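You operate a simulated robot arm through the tools that you are given. There is no shell and no other tool. Be economical: measure what you need, move in short steps, check, and stop when the job is done.

Carry out the task below with a simulated robot arm. There is one attempt and no reset: what you move stays moved.

JOB
Move the green slider to about 10 CM and change its hoop for the teal one.
Fine: lift the yellow cage hoop out and stand it in the white slot of the tool stand, lead the slider's pointer to the mark, then seat the teal cage hoop in the slider's slot, across both rails. Leave the drive key off and the index pin in. Mind your fingers at frames, clips and levers; drop, knock or topple nothing. Set down upright: yellow cage hoop, teal cage hoop.

The check looks at the end state, three seconds after you hand in, the way a careful person would. Anything else that was tipped, shoved, dropped, spilled or broken makes it a failure.

ROBOT AND FRAMES
A 6-joint arm with a two-finger parallel gripper on a trunk, on a base that drives. Base frame: it is fixed to the floor where the robot stands at the start and does not move with it; the origin is under the middle of the robot, x ahead of it, y to its left, z up. Lengths are in mm, angles in degrees, forces in N, time in s.
With the tool pointing down near the work surface it reaches from about 180 to 760 mm from the robot's upright axis, wherever it stands. Its first joint turns from -166.0 to 166.0 degrees. Places, roughly: blue cage hoop [-3750, -6000, 750]; blue hoop clip [-700, -3600, 1300]; blue mandrel handwheel [-800, -3200, 900]; blue spindle lever [-700, -3200, 1000]; green hoop clip [700, 600, 1300]; green mandrel handwheel [600, 1000, 900]; green slider [600, 100, 1200]; green spindle lever [700, 1000, 1000]; orange hoop clip [0, -1500, 1300]; orange mandrel handwheel [-100, -1100, 900]; orange spindle lever [0, -1100, 1000]; pink cage hoop [-4000, -6000, 750]; slot of the green slider [800, 0, 1200]; white slot of the tool stand [-500, -500, 800]. Payload 3.91 kg.
Tool frame: the origin (TCP) lies between the finger pads and is the grasp point; the fingertips stand 30 mm ahead of it; z points along the fingers, y is the line along which they close. The gripper opens to 110 mm. The fingers are 20 mm wide and 10 mm thick; the gripper's body (48 by 112 mm) begins 55 mm behind the TCP.
Orientation is that of the tool frame in the base frame, as a unit quaternion [x, y, z, w]. With the fingers straight down and closing along the base's y, the tool's x points along the base's -x, its y along +y and its z along -z.

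CONTROLS
- The arm moves only by the tool move_arm. Its argument "series" is one flat list of numbers, 7 for each row, row after row: the shift along the tool's x, y, z in cm, then the turn, a rotation vector about the tool's x, y, z in degrees, then the opening in per cent of the stroke, from 0 (shut) to 100 (fully open). In form: [tx, ty, tz, ax, ay, az, jaw, tx, ty, tz, ax, ay, az, jaw, ...]. A call has 1 to 8 rows; each row is the pose to reach, as a shift and turn from the pose commanded when the call began, along the tool's axes at that moment. Rows are played at 5 a second. More than 50 mm and 8.6 degrees between two rows, or a gripper value outside its range, and nothing of the call is played. Where a pose cannot be reached the arm comes as near as it can. A force on the tool above 40 N (or 10 N above the force at the start of the call, whichever is more), or a blocked arm, ends the call early, and 0.2 s more pass. Each finger travels about 45 mm/s and halts on what it meets, pressing with about 35 N; the grip force reading is that of the motor and also rises with nothing between the fingers. The clock runs only during rows and for 0.2 s after the last one: add rows that repeat a pose to give the fingers time. The reply holds the time, the measured pose of the TCP, the force on the tool along the base axes, the opening and the grip force, in the units named above and with some noise, with the torque about the TCP (base axes, N m) and any sound that the robot's microphone picked up, and new pictures: "views" is both (left out), scene, wrist or none.
- Cameras (640 x 400 px; columns grow to the right, rows downward): "scene" is now at [-17.4, 82.7, 1555]; the picture's right is [-0.85, -0.53, 0.00], its down [-0.38, 0.61, -0.69] and it looks along [0.37, -0.59, -0.72] (base axes); focal length 214 px, centre (320, 200). "wrist" rides on the gripper at [71, 22, -107] in the tool frame; the picture's right is [-0.29, 0.96, 0.00], its down [-0.76, -0.23, -0.61] and it looks along [-0.58, -0.18, 0.79] (tool axes); focal length 243 px, centre (320, 200). There is no depth. A picture from a camera that has moved, and an enlarged one, comes with that camera's place and axes in the base frame and with its lens.
- raise_lower(by): slides the trunk up (or, below 0, down) by that many mm; the arm and the scene camera ride with it, the base frame stays. It gives what a move gives, with no picture.
- steer(legs): drives the robot by 1 to 6 legs, each [ahead, left, turn to the left] in mm, mm and degrees, along the robot's own axes; the way and the turn of a leg run together, so that a leg with both is an arc; at most 1500 mm and 180 degrees a leg. The arm and the cameras ride along, it lands a little off, and it stops where it bumps. It gives what a move gives, and a new picture of the scene camera.
- turn_head(pan, tilt): turns the head with the scene camera to pan (to the left, within 86 degrees either way) and tilt (down, from -29 to 69), counted from straight ahead of the robot. It gives what a move gives, and a new picture of the scene camera.
- zoom(camera, box): a new picture of the part [left, top, right, bottom] of that camera's present view, enlarged. The clock stands still meanwhile.
- finish_job(): hands the job in; it is judged then, once.

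Work in short steps. Places have to be worked out from the pictures, the camera data and where the tool is seen: move nearer, look again, correct. Check each grasp and each placing, and mend what went wrong. You have 120 turns and 260 pictures in all, those below and enlarged ones among them. Open the gripper and draw the arm clear of the work before you hand the job in, unless the task says otherwise; then end with one line.

The tools are called by a JSON object that holds its "name" and its "arguments". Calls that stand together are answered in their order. move_arm: Moves the arm, as the interface text tells. Its arguments: {"type":"object","properties":{"series":{"type":"array"},"views":{"type":"string","enum":["both","scene","wrist","none"]}},"required":["series"]} The other tools are called the same way: raise_lower (by) slides the trunk up or down; steer (legs) drives the base; turn_head (pan, tilt) turns the head that bears the scene camera; zoom (camera, box) takes an enlarged picture of a part of a camera's view; finish_job () hands the job in.

At the start:

```text
clock: 0.0
position: [401.0, -246.1, 1000.0]
tool_rot: [0.0, 1.0, 0.0, 0.0]
contact_force: [0.5, -0.1, 0.3]
torque: [0.01, -0.02, -0.02]
width: 110.3
finger_force: 0.1
trunk travel left (down, up): [-525.0, 65.0]
robot x, y, heading: [2.6, 1.1, 0.3]
head pan, tilt: [-58.2, 46.0]
```

scene: 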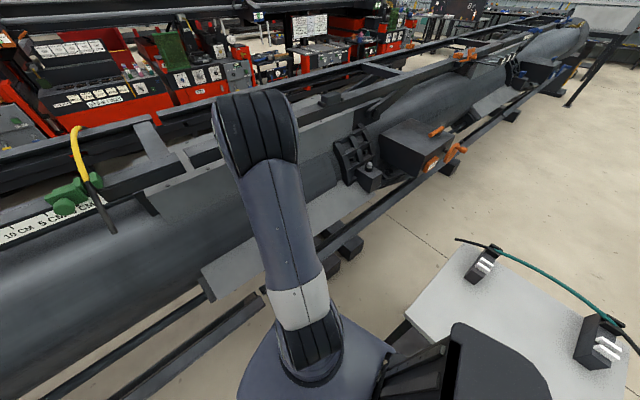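
wrist: 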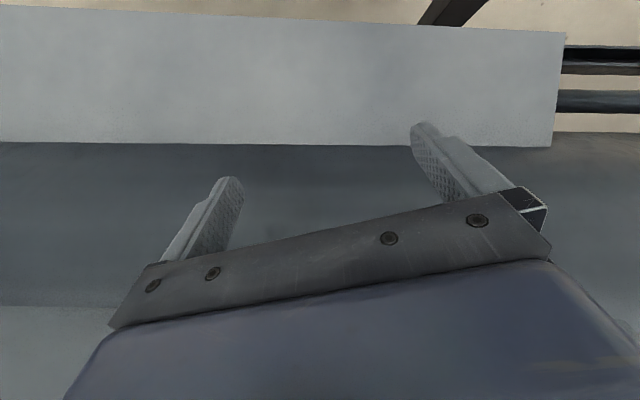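

The scene shows the yellow hoop on the green slider at the left, and the teal hoop on a tool stand at the lower right. I look towards the slider and then at the stand.

{"name": "turn_head", "arguments": {"pan": 0, "tilt": 30}}

{"name": "turn_head", "arguments": {"pan": -86, "tilt": 60}}

```text
clock: 1.3
position: [401.4, -245.6, 999.9]
tool_rot: [-0.001, 1.0, 0.0, 0.0]
contact_force: [-0.6, 0.1, -0.1]
torque: [-0.02, -0.03, 0.01]
width: 110.0
finger_force: 0.1
trunk travel left (down, up): [-525.0, 65.0]
robot x, y, heading: [5.2, 3.2, 0.1]
head pan, tilt: [0.0, 30.0]
camera scene: at [30.7, 151.0, 1579.0], right [0.0, -1.0, 0.0], down [-0.5, 0.0, -0.87], along [0.87, 0.0, -0.5], focal length 214 px, centre (320, 200)
```

scene: 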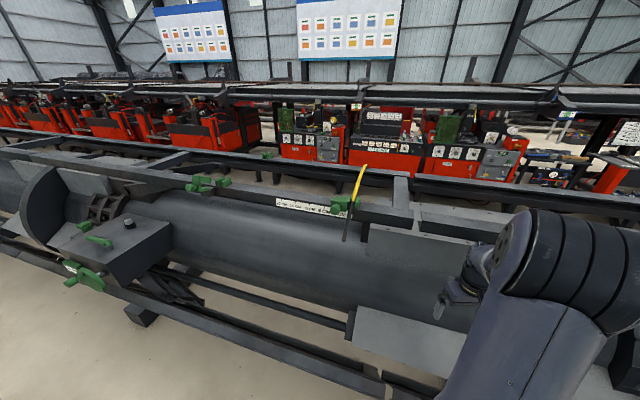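

```text
clock: 2.9
position: [401.4, -244.2, 999.8]
tool_rot: [0.0, 1.0, 0.0, 0.0]
contact_force: [0.1, 0.2, 0.8]
torque: [-0.02, -0.03, 0.05]
width: 110.1
finger_force: 0.1
trunk travel left (down, up): [-525.0, 65.0]
robot x, y, heading: [2.2, -1.6, 0.2]
head pan, tilt: [-85.9, 60.0]
camera scene: at [-55.0, 84.6, 1537.0], right [-1.0, -0.07, 0.0], down [-0.06, 0.86, -0.5], along [0.04, -0.5, -0.87], focal length 214 px, centre (320, 200)
```

scene: 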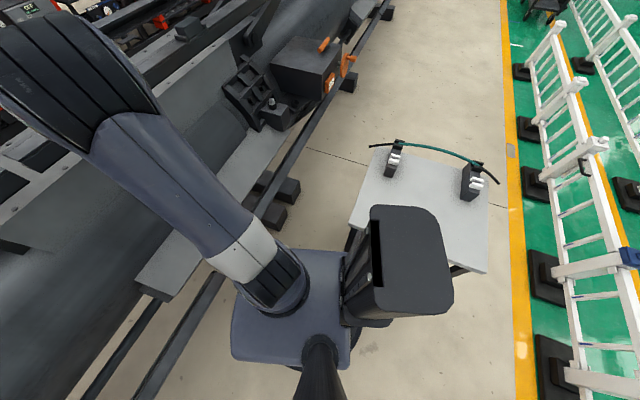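

I zoom on the stand now, then turn the head to the slider and zoom there.

{"name": "zoom", "arguments": {"camera": "scene", "box": [340, 120, 520, 232]}}

{"name": "turn_head", "arguments": {"pan": 0, "tilt": 30}}

{"name": "zoom", "arguments": {"camera": "scene", "box": [250, 150, 410, 250]}}

```text
3.56 times, centred on (430, 176) of scene
camera zoom: at [-55.0, 84.6, 1537.0], right [-1.0, -0.07, 0.0], down [-0.06, 0.86, -0.5], along [0.04, -0.5, -0.87], focal length 763 px, centre (-71, 285)
```

zoom: 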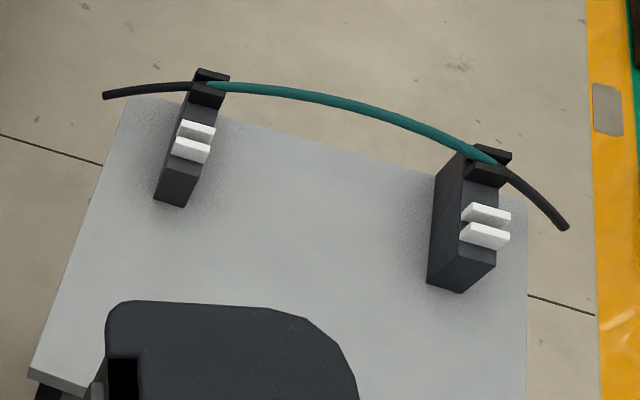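

```text
clock: 4.5
position: [400.7, -244.7, 999.7]
tool_rot: [0.001, 1.0, 0.0, 0.0]
contact_force: [0.2, -0.1, 0.4]
torque: [0.04, -0.02, 0.0]
width: 110.1
finger_force: 0.1
trunk travel left (down, up): [-525.0, 65.0]
robot x, y, heading: [1.8, 3.7, 0.2]
head pan, tilt: [0.0, 30.0]
camera scene: at [30.7, 151.0, 1579.0], right [0.0, -1.0, 0.0], down [-0.5, 0.0, -0.87], along [0.87, 0.0, -0.5], focal length 214 px, centre (320, 200)
```

scene: 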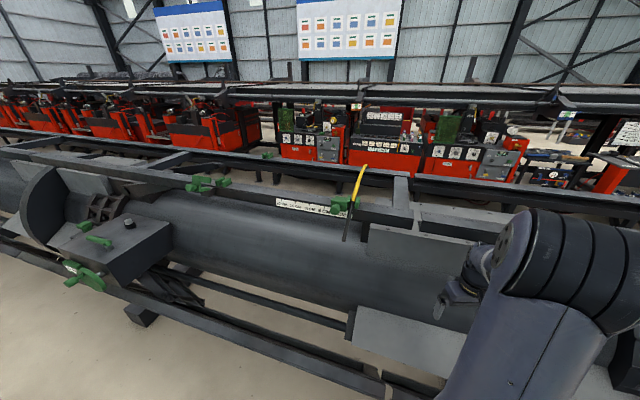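

```text
4.00 times, centred on (330, 200) of scene
camera zoom: at [30.7, 151.0, 1579.0], right [0.0, -1.0, 0.0], down [-0.5, 0.0, -0.87], along [0.87, 0.0, -0.5], focal length 858 px, centre (280, 200)
```

zoom: 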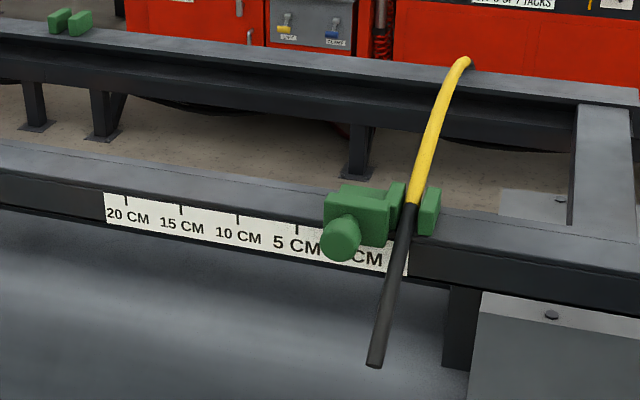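

The rails run about 17° off y, and the hoop's apex is near (830,-15,1300), just out of reach, so I need to drive closer. First I check the floor clearance ahead.

{"name": "turn_head", "arguments": {"pan": 0, "tilt": 69}}

{"name": "turn_head", "arguments": {"pan": 50, "tilt": 50}}

```text
clock: 5.5
position: [401.2, -245.7, 1000.4]
tool_rot: [0.0, 1.0, 0.0, 0.0]
contact_force: [0.2, 0.9, -0.6]
torque: [-0.01, 0.01, 0.0]
width: 109.7
finger_force: 0.1
trunk travel left (down, up): [-525.0, 65.0]
robot x, y, heading: [1.7, 1.1, 0.1]
head pan, tilt: [0.0, 68.8]
camera scene: at [-3.8, 151.1, 1527.6], right [0.0, -1.0, 0.0], down [-0.93, 0.0, -0.36], along [0.36, 0.0, -0.93], focal length 214 px, centre (320, 200)
```

scene: 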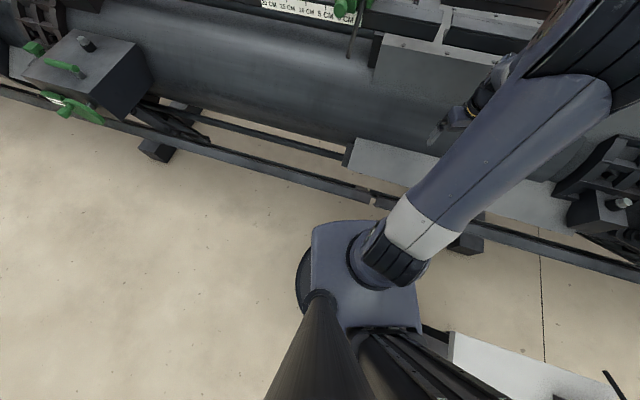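

```text
clock: 6.7
position: [401.0, -243.9, 999.0]
tool_rot: [0.0, 1.0, -0.001, 0.0]
contact_force: [-1.1, 0.0, 0.1]
torque: [-0.02, 0.01, -0.03]
width: 109.9
finger_force: 0.0
trunk travel left (down, up): [-525.0, 65.0]
robot x, y, heading: [0.5, 1.2, 0.2]
head pan, tilt: [50.0, 50.0]
camera scene: at [-10.2, 210.0, 1549.5], right [0.77, -0.64, 0.0], down [-0.49, -0.59, -0.64], along [0.41, 0.49, -0.77], focal length 214 px, centre (320, 200)
```

scene: 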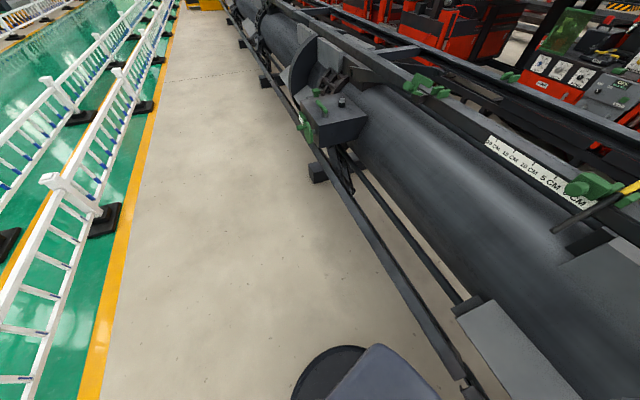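

There is about 150 mm or more of floor clearance ahead. Before driving I raise the trunk and arm so that nothing hits the mandrel.

{"name": "raise_lower", "arguments": {"by": 65}}

{"name": "move_arm", "arguments": {"series": [0, 0, -5, 0, 0, 0, 100, 0, 0, -10, 0, 0, 0, 100, 0, 0, -15, 0, 0, 0, 100, 0, 0, -20, 0, 0, 0, 100, 0, 0, -25, 0, 0, 0, 100, 0, 0, -30, 0, 0, 0, 100, 0, 0, -35, 0, 0, 0, 100, 0, 0, -35, 0, 0, 0, 100]}}

```text
clock: 7.8
position: [401.5, -245.3, 1064.7]
tool_rot: [0.0, 1.0, 0.0, 0.0]
contact_force: [0.7, -0.8, 0.9]
torque: [-0.01, 0.03, -0.01]
width: 110.0
finger_force: 0.0
trunk travel left (down, up): [-590.0, 0.0]
robot x, y, heading: [2.3, 2.4, 0.0]
head pan, tilt: [50.0, 50.0]
```

```text
clock: 9.6
position: [396.3, -242.9, 1413.5]
tool_rot: [0.0, 1.0, 0.0, 0.0]
contact_force: [0.0, -0.2, -1.1]
torque: [-0.01, 0.0, 0.0]
width: 110.1
finger_force: 0.0
trunk travel left (down, up): [-590.0, 0.0]
robot x, y, heading: [1.1, -0.9, -0.1]
head pan, tilt: [50.0, 50.0]
camera scene: at [-10.3, 210.1, 1614.5], right [0.77, -0.64, 0.0], down [-0.49, -0.59, -0.64], along [0.41, 0.49, -0.77], focal length 214 px, centre (320, 200)
camera wrist: at [324.6, -222.4, 1520.9], right [0.29, 0.96, 0.0], down [0.76, -0.23, 0.61], along [0.58, -0.18, -0.79], focal length 243 px, centre (320, 200)
```

scene: 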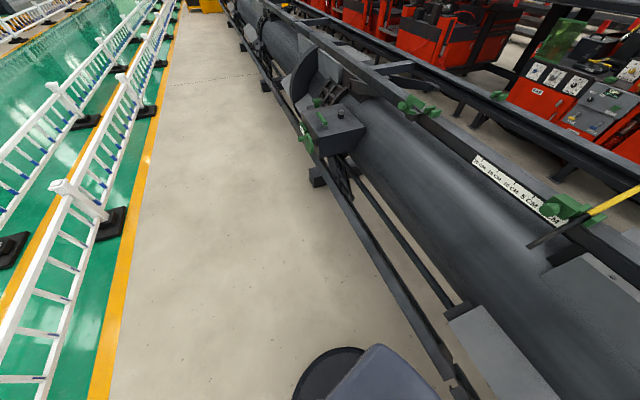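
wrist: 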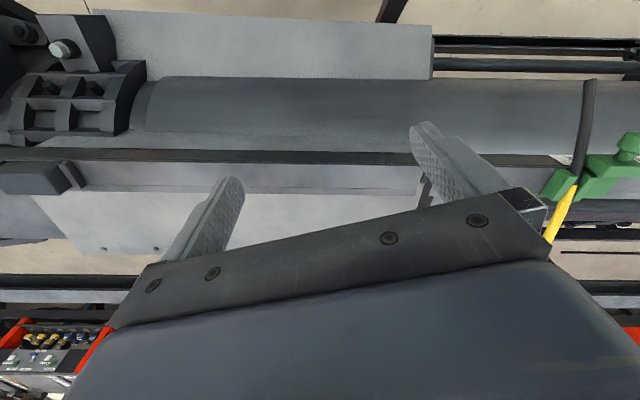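

Driving about 120 mm toward the rails, square to them, with the head set to watch the slider.

{"name": "steer", "arguments": {"legs": [[115, -35, 0]]}}

{"name": "turn_head", "arguments": {"pan": 0, "tilt": 35}}

{"name": "zoom", "arguments": {"camera": "scene", "box": [220, 110, 460, 260]}}

```text
clock: 10.8
position: [506.9, -277.6, 1411.9]
tool_rot: [0.001, 1.0, 0.0, 0.0]
contact_force: [0.0, -0.5, 0.1]
torque: [0.02, 0.03, 0.0]
width: 109.7
finger_force: 0.1
trunk travel left (down, up): [-590.0, 0.0]
robot x, y, heading: [113.4, -36.0, 0.1]
head pan, tilt: [50.0, 50.0]
camera scene: at [102.3, 174.8, 1614.6], right [0.77, -0.64, 0.0], down [-0.49, -0.59, -0.64], along [0.41, 0.49, -0.77], focal length 214 px, centre (320, 200)
```

scene: 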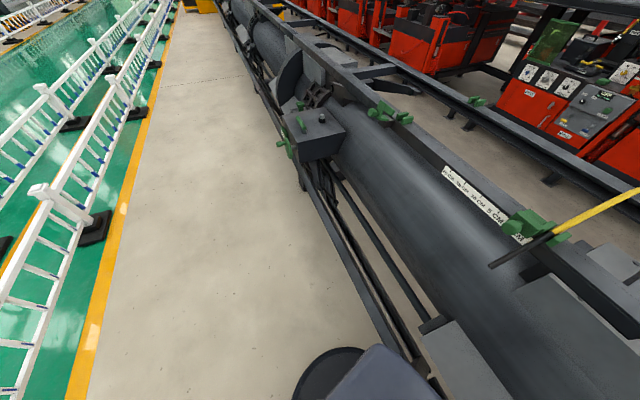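

```text
clock: 11.9
position: [507.2, -277.8, 1413.6]
tool_rot: [0.0, 1.0, 0.0, 0.0]
contact_force: [-0.2, 0.3, -0.6]
torque: [0.01, 0.0, -0.02]
width: 109.8
finger_force: 0.0
trunk travel left (down, up): [-590.0, 0.0]
robot x, y, heading: [113.1, -37.9, -0.1]
head pan, tilt: [0.0, 35.0]
camera scene: at [139.9, 116.3, 1636.2], right [0.0, -1.0, 0.0], down [-0.57, 0.0, -0.82], along [0.82, 0.0, -0.57], focal length 214 px, centre (320, 200)
```

scene: 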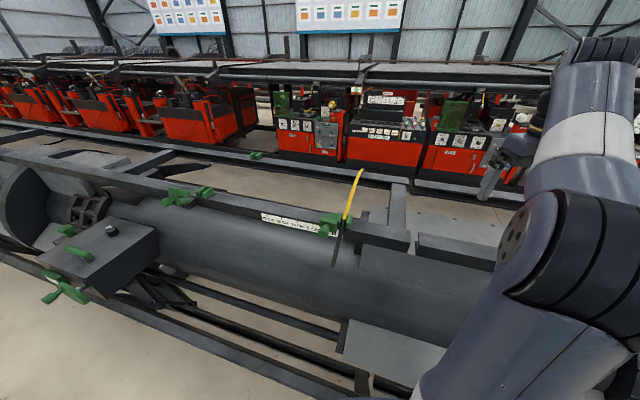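

```text
2.67 times, centred on (340, 185) of scene
camera zoom: at [139.9, 116.3, 1636.2], right [0.0, -1.0, 0.0], down [-0.57, 0.0, -0.82], along [0.82, 0.0, -0.57], focal length 572 px, centre (267, 240)
```

zoom: 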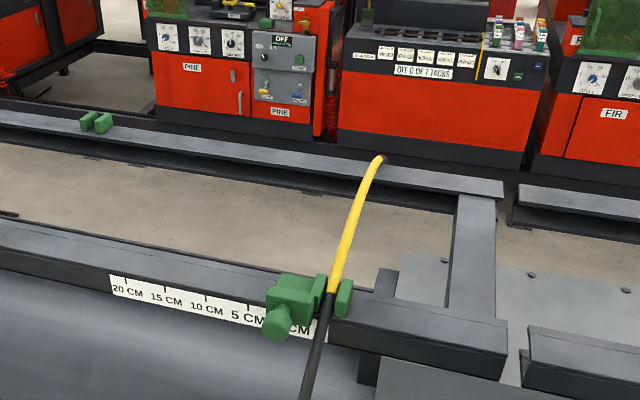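

The hoop seems to reach to the far rail. I bring the wrist camera over it, staying high, with the tool turned to close along the rails.

{"name": "move_arm", "arguments": {"series": [-2.2, 4, -0.6, 0, 0, 2.5, 100, -4.4, 8, -1.2, 0, 0, 5, 100, -6.6, 12, -1.8, 0, 0, 7.5, 100, -8.8, 16, -2.4, 0, 0, 10, 100, -11, 20, -3, 0, 0, 13, 100, -13, 24, -3.6, 0, 0, 15, 100, -15, 27, -4, 0, 0, 17, 100, -15, 27, -4, 0, 0, 17, 100]}}

{"name": "zoom", "arguments": {"camera": "scene", "box": [220, 110, 460, 260]}}

```text
clock: 13.8
position: [635.3, -5.7, 1395.4]
tool_rot: [0.148, 0.989, 0.001, 0.001]
contact_force: [-0.4, -0.9, 0.5]
torque: [-0.01, 0.01, 0.01]
width: 110.3
finger_force: 0.1
out of reach, approached as far as the arm can: row 1, 2, 3, 4, 5, 6, 7, 8
trunk travel left (down, up): [-590.0, 0.0]
robot x, y, heading: [108.7, -34.0, 0.0]
head pan, tilt: [0.0, 35.0]
camera scene: at [140.1, 116.3, 1636.3], right [0.0, -1.0, 0.0], down [-0.57, 0.0, -0.82], along [0.82, 0.0, -0.57], focal length 214 px, centre (320, 200)
camera wrist: at [573.6, 33.2, 1503.7], right [0.56, 0.83, 0.0], down [0.66, -0.44, 0.61], along [0.51, -0.34, -0.79], focal length 243 px, centre (320, 200)
```

scene: 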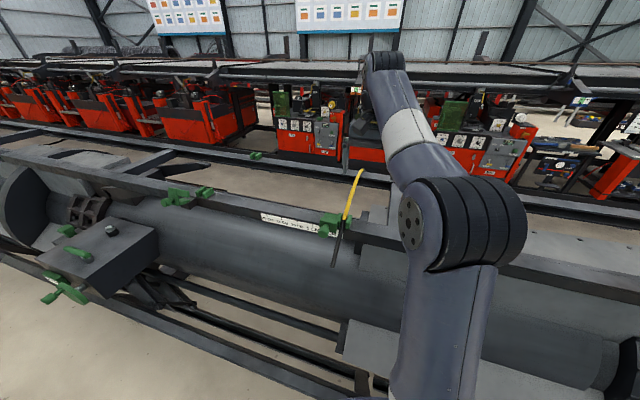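
wrist: 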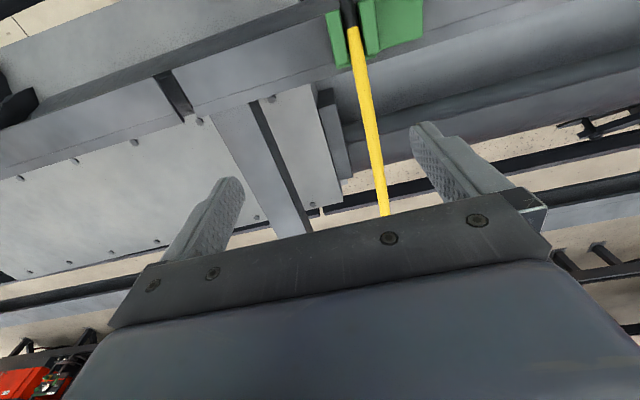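

```text
2.67 times, centred on (340, 185) of scene
camera zoom: at [140.1, 116.3, 1636.3], right [0.0, -1.0, 0.0], down [-0.57, 0.0, -0.82], along [0.82, 0.0, -0.57], focal length 572 px, centre (267, 240)
```

zoom: 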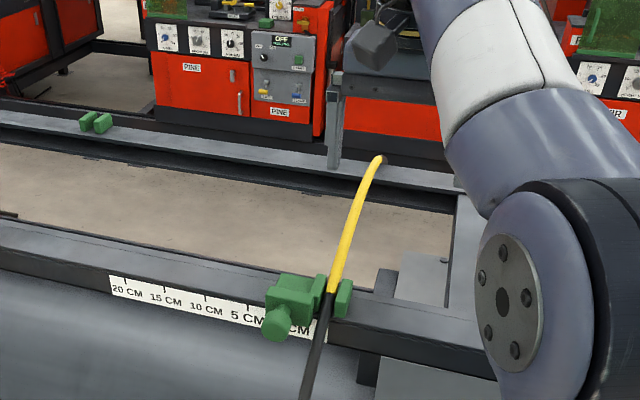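

Triangulation puts the near slot at about (597,45,1255) and the hoop's apex at about (723,4,1335). Reach is marginal, so I check the base clearance again.

{"name": "turn_head", "arguments": {"pan": 20, "tilt": 69}}

```text
clock: 14.7
position: [635.5, -8.0, 1396.5]
tool_rot: [0.148, 0.989, 0.0, 0.003]
contact_force: [-0.5, -0.5, 0.1]
torque: [0.04, 0.01, 0.01]
width: 109.9
finger_force: 0.0
trunk travel left (down, up): [-590.0, 0.0]
robot x, y, heading: [113.8, -32.9, 0.0]
head pan, tilt: [20.0, 68.8]
camera scene: at [104.5, 135.4, 1592.6], right [0.34, -0.94, 0.0], down [-0.88, -0.32, -0.36], along [0.34, 0.12, -0.93], focal length 214 px, centre (320, 200)
```

scene: 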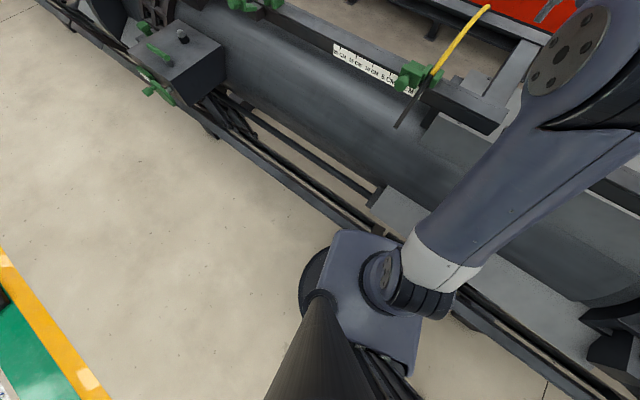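

Rather than drive closer, I tilt the tool forward, in the hoop's plane. I test it with a small retreat, which also shows what the commanded pose is.

{"name": "move_arm", "arguments": {"series": [3, 0, 0, 0, -8, 0, 100, 3, 0, 0, 0, -16, 0, 100, 3, 0, 0, 0, -24, 0, 100, 3, 0, 0, 0, -32, 0, 100, 3, 0, 0, 0, -40, 0, 100, 3, 0, 0, 0, -40, 0, 100]}}

```text
clock: 16.1
position: [605.8, 0.5, 1396.7]
tool_rot: [0.139, 0.929, -0.051, 0.339]
contact_force: [0.6, 0.8, 0.1]
torque: [0.01, 0.03, -0.01]
width: 109.9
finger_force: 0.0
trunk travel left (down, up): [-590.0, 0.0]
robot x, y, heading: [112.4, -30.3, -0.2]
head pan, tilt: [20.0, 68.8]
camera scene: at [104.2, 135.4, 1592.6], right [0.34, -0.94, 0.0], down [-0.88, -0.32, -0.36], along [0.34, 0.12, -0.93], focal length 214 px, centre (320, 200)
camera wrist: at [493.9, 55.4, 1432.8], right [0.49, 0.85, 0.19], down [0.11, -0.28, 0.95], along [0.86, -0.45, -0.23], focal length 243 px, centre (320, 200)
```

scene: 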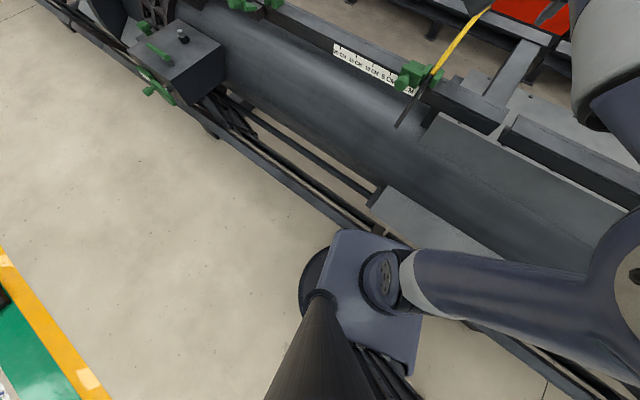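
wrist: 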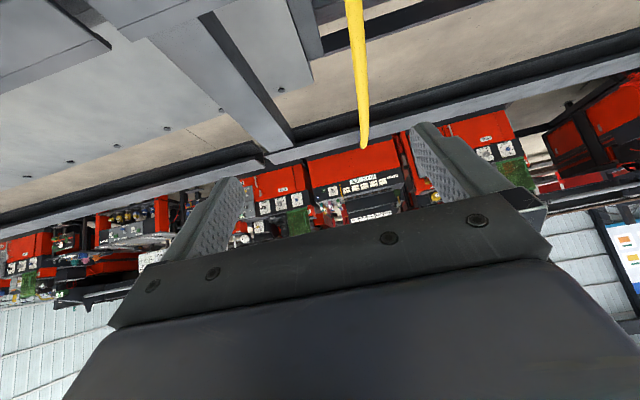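

The wrist view gives the apex near (723,3,1322). I align sideways and along the tool's x, then approach to about 60 mm short of the hoop, with the head ahead to check.

{"name": "move_arm", "arguments": {"series": [-1.7, 1.8, 0, 0, 0, 0, 100, -3.4, 3.6, 2, 0, 0, 0, 100, -3.4, 3.6, 5, 0, 0, 0, 100, -3.4, 3.6, 7, 0, 0, 0, 100, -3.4, 3.6, 7, 0, 0, 0, 100], "views": "wrist"}}

{"name": "turn_head", "arguments": {"pan": 0, "tilt": 30}}

```text
clock: 17.3
position: [682.4, 12.3, 1363.5]
tool_rot: [0.14, 0.929, -0.051, 0.339]
contact_force: [1.3, 0.0, 0.4]
torque: [0.0, -0.03, -0.02]
width: 109.8
finger_force: 0.0
trunk travel left (down, up): [-590.0, 0.0]
robot x, y, heading: [111.8, -34.7, 0.1]
head pan, tilt: [20.0, 68.8]
camera wrist: at [572.4, 67.7, 1400.2], right [0.49, 0.85, 0.19], down [0.12, -0.28, 0.95], along [0.86, -0.45, -0.23], focal length 243 px, centre (320, 200)
```

wrist: 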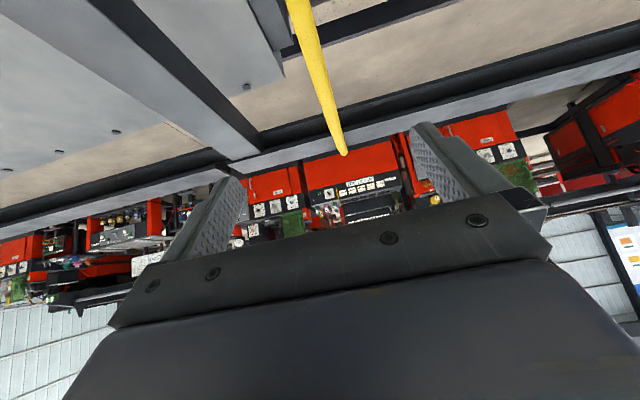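

```text
clock: 18.4
position: [684.3, 11.9, 1362.9]
tool_rot: [0.138, 0.93, -0.05, 0.338]
contact_force: [0.3, 0.6, -0.6]
torque: [-0.01, 0.01, 0.01]
width: 110.2
finger_force: 0.0
trunk travel left (down, up): [-590.0, 0.0]
robot x, y, heading: [109.3, -36.1, 0.3]
head pan, tilt: [0.0, 30.0]
camera scene: at [142.3, 116.3, 1644.0], right [0.0, -1.0, 0.0], down [-0.5, 0.0, -0.87], along [0.87, 0.0, -0.5], focal length 214 px, centre (320, 200)
```

scene: 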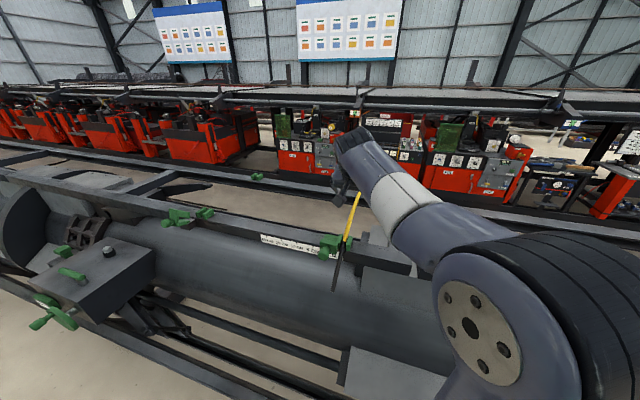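

The hoop lies centred between the fingers to within about 5 mm. I advance 6.3 cm along the tool axis with the jaws open.

{"name": "move_arm", "arguments": {"series": [0, 0.3, 2, 0, 0, 0, 100, 0, 0.3, 4, 0, 0, 0, 100, 0, 0.3, 5.3, 0, 0, 0, 100, 0, 0.3, 6.3, 0, 0, 0, 100, 0, 0.3, 6.3, 0, 0, 0, 100]}}

{"name": "zoom", "arguments": {"camera": "scene", "box": [250, 110, 410, 210]}}

```text
clock: 19.6
position: [721.4, 2.2, 1315.7]
tool_rot: [0.138, 0.929, -0.05, 0.339]
contact_force: [-0.7, 1.6, -0.2]
torque: [0.0, 0.0, -0.04]
width: 110.0
finger_force: 0.1
trunk travel left (down, up): [-590.0, 0.0]
robot x, y, heading: [113.7, -34.3, -0.1]
head pan, tilt: [0.0, 30.0]
camera scene: at [142.3, 116.3, 1644.1], right [0.0, -1.0, 0.0], down [-0.5, 0.0, -0.87], along [0.87, 0.0, -0.5], focal length 214 px, centre (320, 200)
camera wrist: at [611.4, 58.2, 1351.5], right [0.49, 0.85, 0.19], down [0.12, -0.28, 0.95], along [0.86, -0.45, -0.23], focal length 243 px, centre (320, 200)
```

scene: 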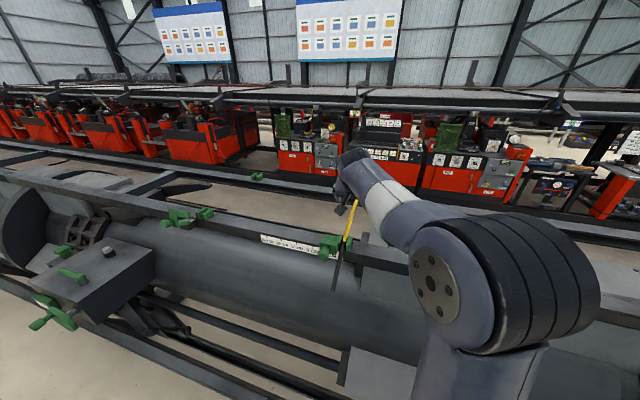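
wrist: 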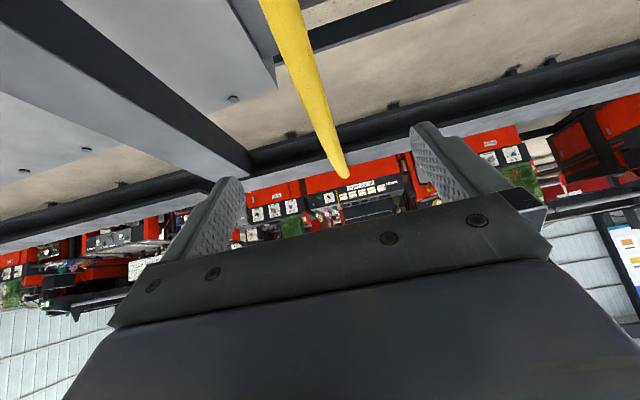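

```text
4.00 times, centred on (330, 160) of scene
camera zoom: at [142.3, 116.3, 1644.1], right [0.0, -1.0, 0.0], down [-0.5, 0.0, -0.87], along [0.87, 0.0, -0.5], focal length 858 px, centre (280, 360)
```

zoom: 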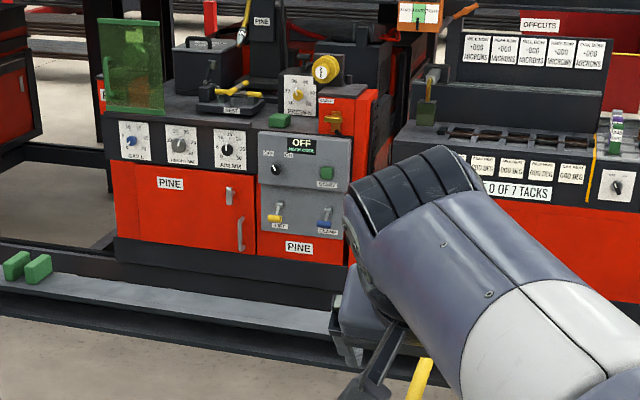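

Combining the views again, the yellow tip I tracked is the far joint (span about 318 mm). The arc is shallow, with its apex at about z = 1275 and 7 mm to the tool's +y. I advance another 5 cm with those corrections.

{"name": "move_arm", "arguments": {"series": [0.4, 0.7, 1.5, 0, 0, 0, 100, 0.7, 0.7, 3, 0, 0, 0, 100, 0.7, 0.7, 4, 0, 0, 0, 100, 0.7, 0.7, 5, 0, 0, 0, 100, 0.7, 0.7, 5, 0, 0, 0, 100], "views": "wrist"}}

{"name": "turn_head", "arguments": {"pan": 10, "tilt": 20}}

```text
clock: 20.8
position: [750.6, 1.9, 1273.7]
tool_rot: [0.138, 0.93, -0.051, 0.338]
contact_force: [1.1, -0.8, 0.0]
torque: [-0.03, 0.01, 0.0]
width: 109.9
finger_force: 0.0
trunk travel left (down, up): [-590.0, 0.0]
robot x, y, heading: [107.1, -38.0, 0.1]
head pan, tilt: [0.0, 30.0]
camera wrist: at [639.5, 57.6, 1309.1], right [0.49, 0.85, 0.19], down [0.12, -0.28, 0.95], along [0.86, -0.45, -0.23], focal length 243 px, centre (320, 200)
```

wrist: 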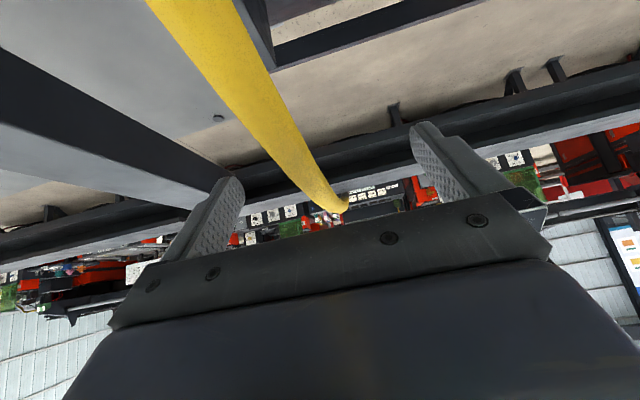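

```text
clock: 21.5
position: [750.2, 2.3, 1272.2]
tool_rot: [0.138, 0.93, -0.05, 0.338]
contact_force: [0.2, 0.1, 0.9]
torque: [0.05, -0.01, 0.01]
width: 110.0
finger_force: 0.0
trunk travel left (down, up): [-590.0, 0.0]
robot x, y, heading: [110.3, -33.9, -0.2]
head pan, tilt: [10.0, 20.0]
camera scene: at [143.6, 132.4, 1660.1], right [0.17, -0.98, 0.0], down [-0.34, -0.06, -0.94], along [0.93, 0.16, -0.34], focal length 214 px, centre (320, 200)
```

scene: 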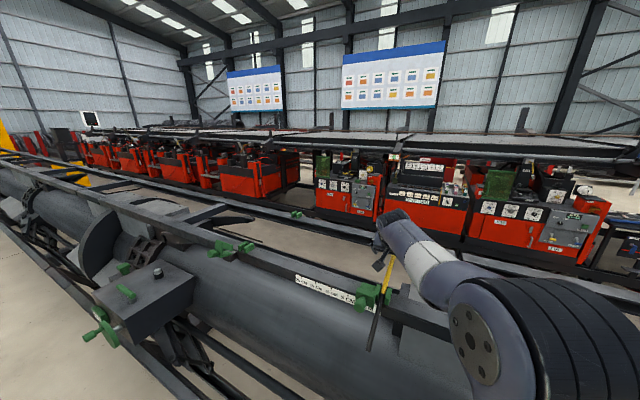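

The hoop now passes right through the TCP pixel (319,188). I close the fingers.

{"name": "move_arm", "arguments": {"series": [0, 0, 0, 0, 0, 0, 60, 0, 0, 0, 0, 0, 0, 30, 0, 0, 0, 0, 0, 0, 0, 0, 0, 0, 0, 0, 0, 0, 0, 0, 0, 0, 0, 0, 0, 0, 0, 0, 0, 0, 0, 0, 0, 0, 0, 0, 0, 0, 0, 0, 0, 0, 0, 0, 0, 0], "views": "wrist"}}

```text
clock: 23.3
position: [749.6, 3.2, 1273.1]
tool_rot: [0.139, 0.93, -0.05, 0.338]
contact_force: [0.6, -0.5, 0.5]
torque: [0.02, 0.11, -0.39]
width: 11.7
finger_force: 34.6
trunk travel left (down, up): [-590.0, 0.0]
robot x, y, heading: [113.8, -31.4, 0.1]
head pan, tilt: [10.0, 20.0]
camera wrist: at [639.4, 57.7, 1309.3], right [0.49, 0.85, 0.19], down [0.12, -0.28, 0.95], along [0.86, -0.45, -0.23], focal length 243 px, centre (320, 200)
```

wrist: 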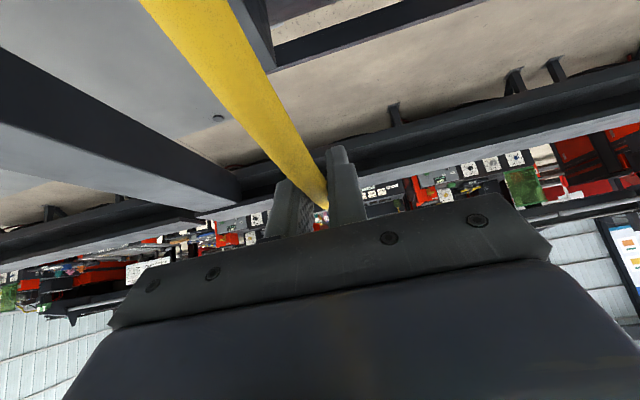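

The grip is on at 11.7 mm and 34.6 N. I lift straight up 3 cm and check.

{"name": "move_arm", "arguments": {"series": [-0.65, 0, -0.77, 0, 0, 0, 0, -1.29, 0, -1.53, 0, 0, 0, 0, -1.93, 0, -2.3, 0, 0, 0, 0, -1.93, 0, -2.3, 0, 0, 0, 0]}}

{"name": "zoom", "arguments": {"camera": "scene", "box": [300, 200, 460, 300]}}

```text
clock: 24.3
position: [751.9, 2.3, 1302.4]
tool_rot: [0.138, 0.929, -0.05, 0.338]
contact_force: [0.0, 0.4, -4.7]
torque: [0.02, 0.02, -0.02]
width: 11.7
finger_force: 34.7
trunk travel left (down, up): [-590.0, 0.0]
robot x, y, heading: [112.8, -34.7, -0.2]
head pan, tilt: [10.0, 20.0]
camera scene: at [144.1, 132.5, 1660.1], right [0.17, -0.98, 0.0], down [-0.34, -0.06, -0.94], along [0.93, 0.16, -0.34], focal length 214 px, centre (320, 200)
camera wrist: at [640.4, 58.5, 1338.4], right [0.49, 0.85, 0.19], down [0.12, -0.28, 0.95], along [0.86, -0.45, -0.23], focal length 243 px, centre (320, 200)
```

scene: 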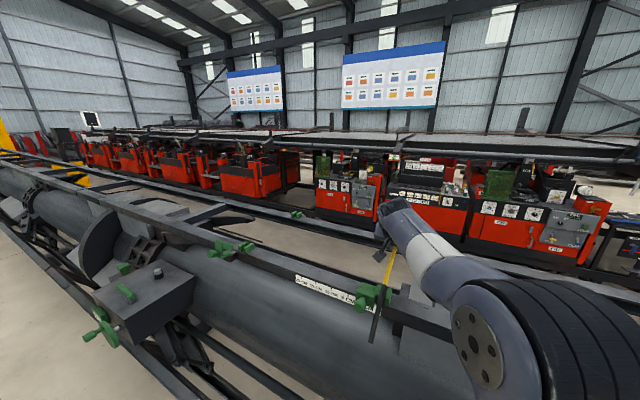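
wrist: 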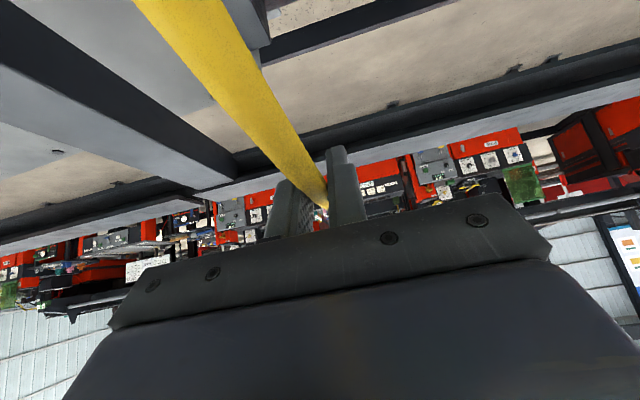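

```text
4.00 times, centred on (380, 250) of scene
camera zoom: at [144.1, 132.5, 1660.1], right [0.17, -0.98, 0.0], down [-0.34, -0.06, -0.94], along [0.93, 0.16, -0.34], focal length 858 px, centre (80, 0)
```

zoom: 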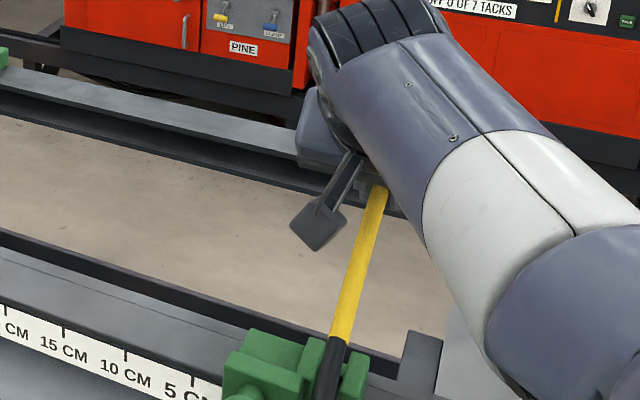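

The hoop is free and balanced (about 5 N). I raise it 8 cm more, straight up.

{"name": "move_arm", "arguments": {"series": [-1.29, 0, -1.53, 0, 0, 0, 0, -2.58, 0, -3.06, 0, 0, 0, 0, -3.86, 0, -4.6, 0, 0, 0, 0, -5.15, 0, -6.12, 0, 0, 0, 0, -5.15, 0, -6.12, 0, 0, 0, 0]}}

{"name": "zoom", "arguments": {"camera": "scene", "box": [300, 180, 460, 280]}}

```text
clock: 25.5
position: [752.9, 1.6, 1380.8]
tool_rot: [0.139, 0.93, -0.051, 0.337]
contact_force: [-0.2, -0.7, -5.4]
torque: [0.01, 0.01, -0.03]
width: 12.1
finger_force: 34.9
trunk travel left (down, up): [-590.0, 0.0]
robot x, y, heading: [110.4, -37.4, -0.1]
head pan, tilt: [10.0, 20.0]
camera scene: at [144.1, 132.5, 1660.1], right [0.17, -0.98, 0.0], down [-0.34, -0.06, -0.94], along [0.93, 0.16, -0.34], focal length 214 px, centre (320, 200)
camera wrist: at [642.7, 56.5, 1418.2], right [0.49, 0.85, 0.19], down [0.12, -0.28, 0.95], along [0.86, -0.45, -0.24], focal length 243 px, centre (320, 200)
```

scene: 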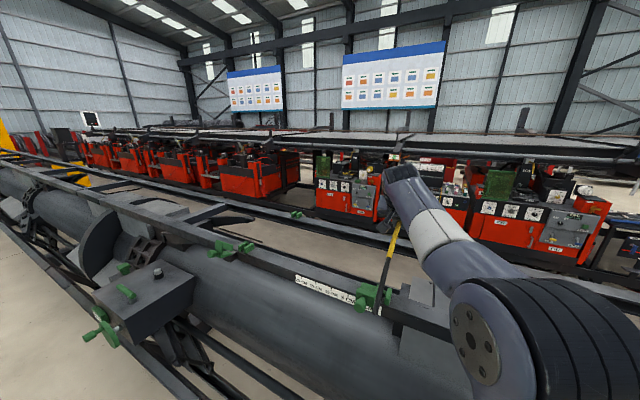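
wrist: 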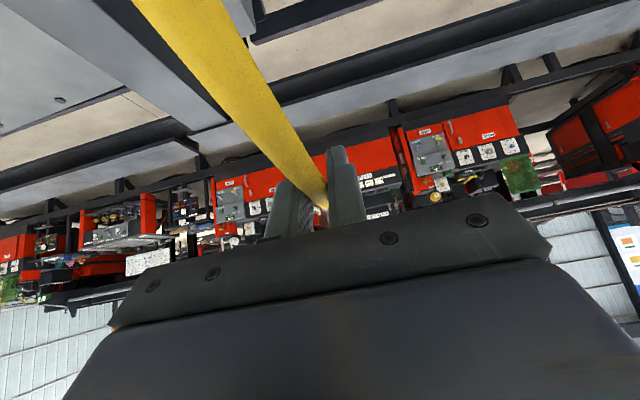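

```text
4.00 times, centred on (380, 230) of scene
camera zoom: at [144.1, 132.5, 1660.1], right [0.17, -0.98, 0.0], down [-0.34, -0.06, -0.94], along [0.93, 0.16, -0.34], focal length 858 px, centre (80, 80)
```

zoom: 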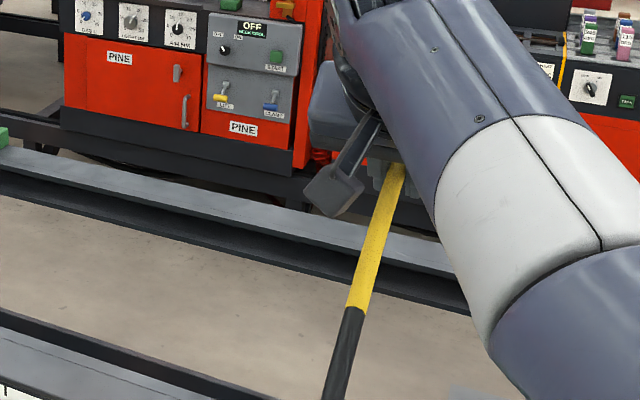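

The hoop is well clear. The stand's slots run parallel to the hoop's present direction, so I can carry it by driving without turning and then lowering the trunk. First I drive back-left, away from both rails and stand.

{"name": "steer", "arguments": {"legs": [[-291, 299, 0]]}}

{"name": "turn_head", "arguments": {"pan": -86, "tilt": 50}}

```text
clock: 28.1
position: [471.9, 305.3, 1381.6]
tool_rot: [0.136, 0.93, -0.049, 0.338]
contact_force: [0.2, 0.1, -5.5]
torque: [0.02, -0.01, 0.02]
width: 11.6
finger_force: 35.4
trunk travel left (down, up): [-590.0, 0.0]
robot x, y, heading: [-171.7, 264.7, 0.3]
head pan, tilt: [10.0, 20.0]
camera scene: at [-138.7, 433.3, 1660.1], right [0.18, -0.98, 0.0], down [-0.34, -0.06, -0.94], along [0.92, 0.17, -0.34], focal length 214 px, centre (320, 200)
```

scene: 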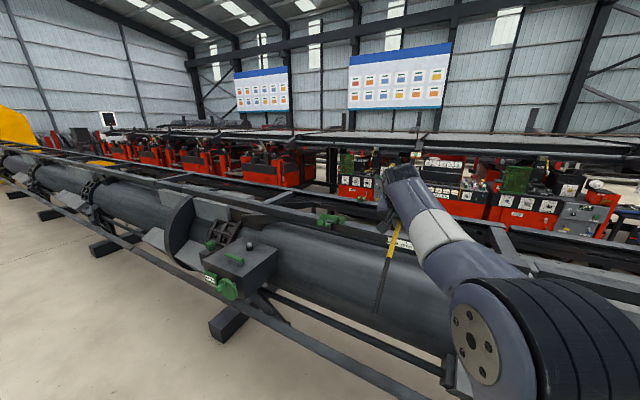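

```text
clock: 29.8
position: [471.4, 304.6, 1380.5]
tool_rot: [0.136, 0.93, -0.05, 0.339]
contact_force: [-0.5, -0.1, -5.8]
torque: [0.0, -0.03, 0.0]
width: 11.6
finger_force: 34.5
trunk travel left (down, up): [-590.0, 0.0]
robot x, y, heading: [-168.3, 267.4, 0.4]
head pan, tilt: [-85.9, 50.0]
camera scene: at [-224.0, 339.4, 1614.6], right [-1.0, -0.08, 0.0], down [-0.06, 0.76, -0.64], along [0.05, -0.64, -0.77], focal length 214 px, centre (320, 200)
```

scene: 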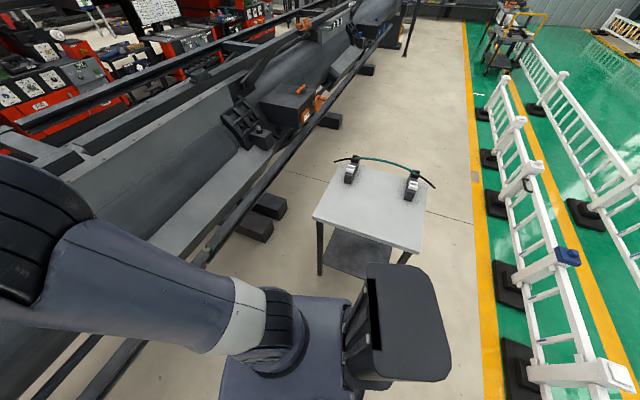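

Now I see the whole stand. I zoom in to measure its slots.

{"name": "zoom", "arguments": {"camera": "scene", "box": [304, 140, 448, 230]}}

```text
4.44 times, centred on (376, 185) of scene
camera zoom: at [-224.0, 339.4, 1614.6], right [-1.0, -0.08, 0.0], down [-0.06, 0.76, -0.64], along [0.05, -0.64, -0.77], focal length 953 px, centre (71, 267)
```

zoom: 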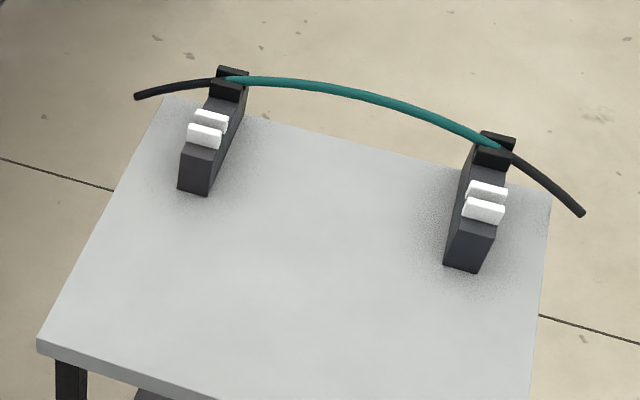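

The white slots are at about (-320,-530) and (-628,-434), z ≈ 840, in the same direction as the hoop. I drive round the stand's corner in two legs to come alongside it.

{"name": "steer", "arguments": {"legs": [[-645, 193, 0]]}}

{"name": "turn_head", "arguments": {"pan": -50, "tilt": 45}}

```text
clock: 33.5
position: [-168.0, 505.1, 1380.6]
tool_rot: [0.129, 0.931, -0.047, 0.339]
contact_force: [-0.4, 0.2, -5.3]
torque: [0.02, 0.0, 0.0]
width: 12.2
finger_force: 35.1
trunk travel left (down, up): [-590.0, 0.0]
robot x, y, heading: [-811.7, 455.0, 1.3]
head pan, tilt: [-85.9, 50.0]
camera scene: at [-864.5, 529.6, 1614.5], right [-1.0, -0.09, 0.0], down [-0.07, 0.76, -0.64], along [0.06, -0.64, -0.77], focal length 214 px, centre (320, 200)
```

scene: 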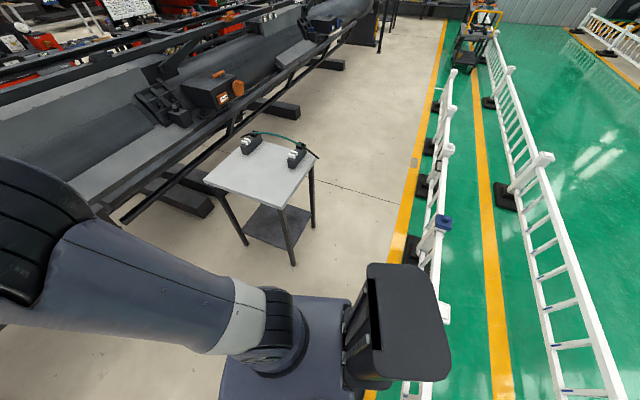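

```text
clock: 34.5
position: [-166.7, 505.8, 1381.7]
tool_rot: [0.129, 0.931, -0.047, 0.338]
contact_force: [1.2, 0.3, -5.0]
torque: [-0.02, 0.01, 0.0]
width: 11.8
finger_force: 35.2
trunk travel left (down, up): [-590.0, 0.0]
robot x, y, heading: [-807.5, 458.1, 1.2]
head pan, tilt: [-50.0, 45.0]
camera scene: at [-817.7, 545.0, 1621.4], right [-0.75, -0.66, 0.0], down [-0.47, 0.53, -0.71], along [0.46, -0.53, -0.71], focal length 214 px, centre (320, 200)
```

scene: 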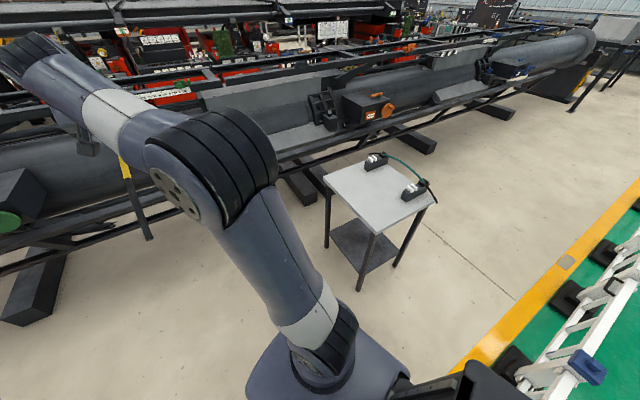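

The spacing to the barrier (n ≈ -1410) stays constant along this line, so I drive parallel to it, alongside the stand, and correct the heading drift.

{"name": "steer", "arguments": {"legs": [[-317, -973, -1.2]]}}

{"name": "turn_head", "arguments": {"pan": -10, "tilt": 45}}

```text
clock: 39.8
position: [-478.9, -494.4, 1380.7]
tool_rot: [0.145, 0.929, -0.053, 0.337]
contact_force: [-0.3, -0.2, -4.6]
torque: [0.02, 0.03, -0.01]
width: 12.2
finger_force: 35.1
trunk travel left (down, up): [-590.0, 0.0]
robot x, y, heading: [-1123.1, -520.7, -0.8]
head pan, tilt: [-50.0, 45.0]
camera scene: at [-1128.0, -432.5, 1621.5], right [-0.77, -0.63, 0.0], down [-0.45, 0.55, -0.71], along [0.45, -0.55, -0.71], focal length 214 px, centre (320, 200)
```

scene: 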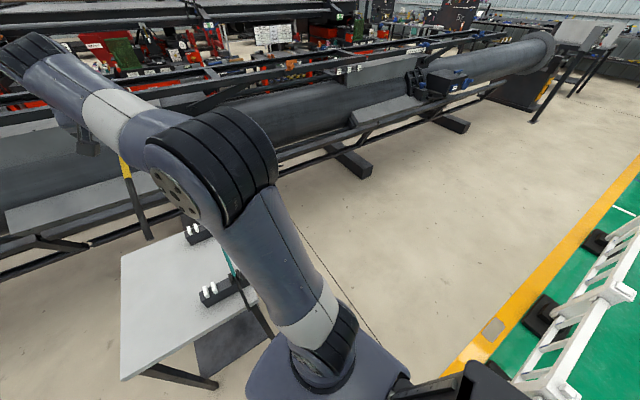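

```text
clock: 40.9
position: [-479.0, -493.5, 1381.7]
tool_rot: [0.145, 0.928, -0.053, 0.338]
contact_force: [0.9, 0.4, -4.5]
torque: [0.0, 0.03, 0.0]
width: 11.9
finger_force: 34.8
trunk travel left (down, up): [-590.0, 0.0]
robot x, y, heading: [-1124.3, -521.2, -0.8]
head pan, tilt: [-10.0, 45.0]
camera scene: at [-1099.5, -384.6, 1621.4], right [-0.19, -0.98, 0.0], down [-0.69, 0.13, -0.71], along [0.69, -0.13, -0.71], focal length 214 px, centre (320, 200)
```

scene: 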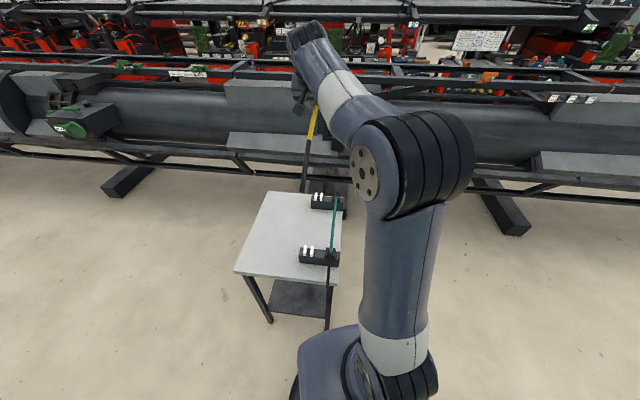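

I'm alongside the stand. I zoom to locate the white slots relative to the hoop.

{"name": "zoom", "arguments": {"camera": "scene", "box": [260, 170, 388, 250]}}

{"name": "zoom", "arguments": {"camera": "scene", "box": [256, 200, 384, 280]}}

```text
5.00 times, centred on (324, 210) of scene
camera zoom: at [-1099.5, -384.6, 1621.4], right [-0.19, -0.98, 0.0], down [-0.69, 0.13, -0.71], along [0.69, -0.13, -0.71], focal length 1072 px, centre (300, 150)
```

zoom: 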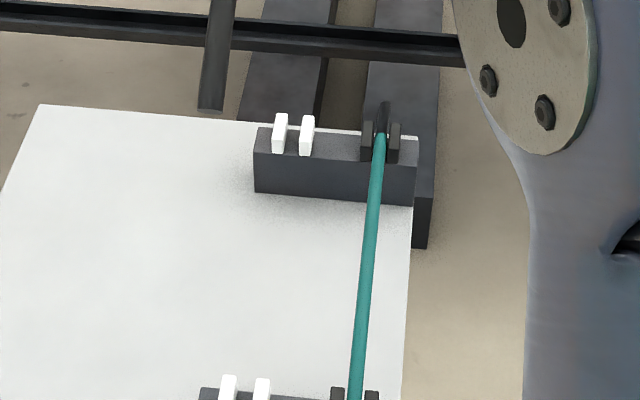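

```text
5.00 times, centred on (320, 240) of scene
camera zoom: at [-1099.5, -384.6, 1621.4], right [-0.19, -0.98, 0.0], down [-0.69, 0.13, -0.71], along [0.69, -0.13, -0.71], focal length 1072 px, centre (320, 0)
```

zoom: 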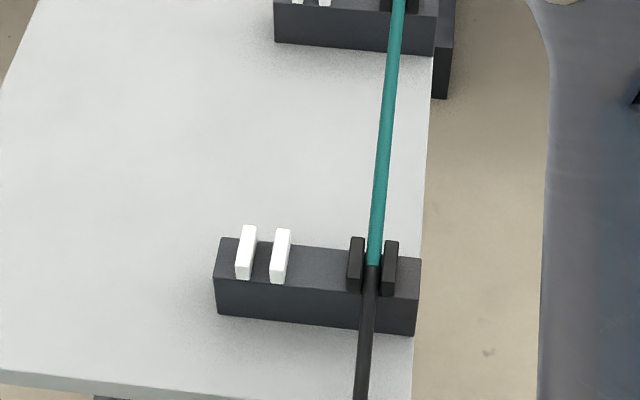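

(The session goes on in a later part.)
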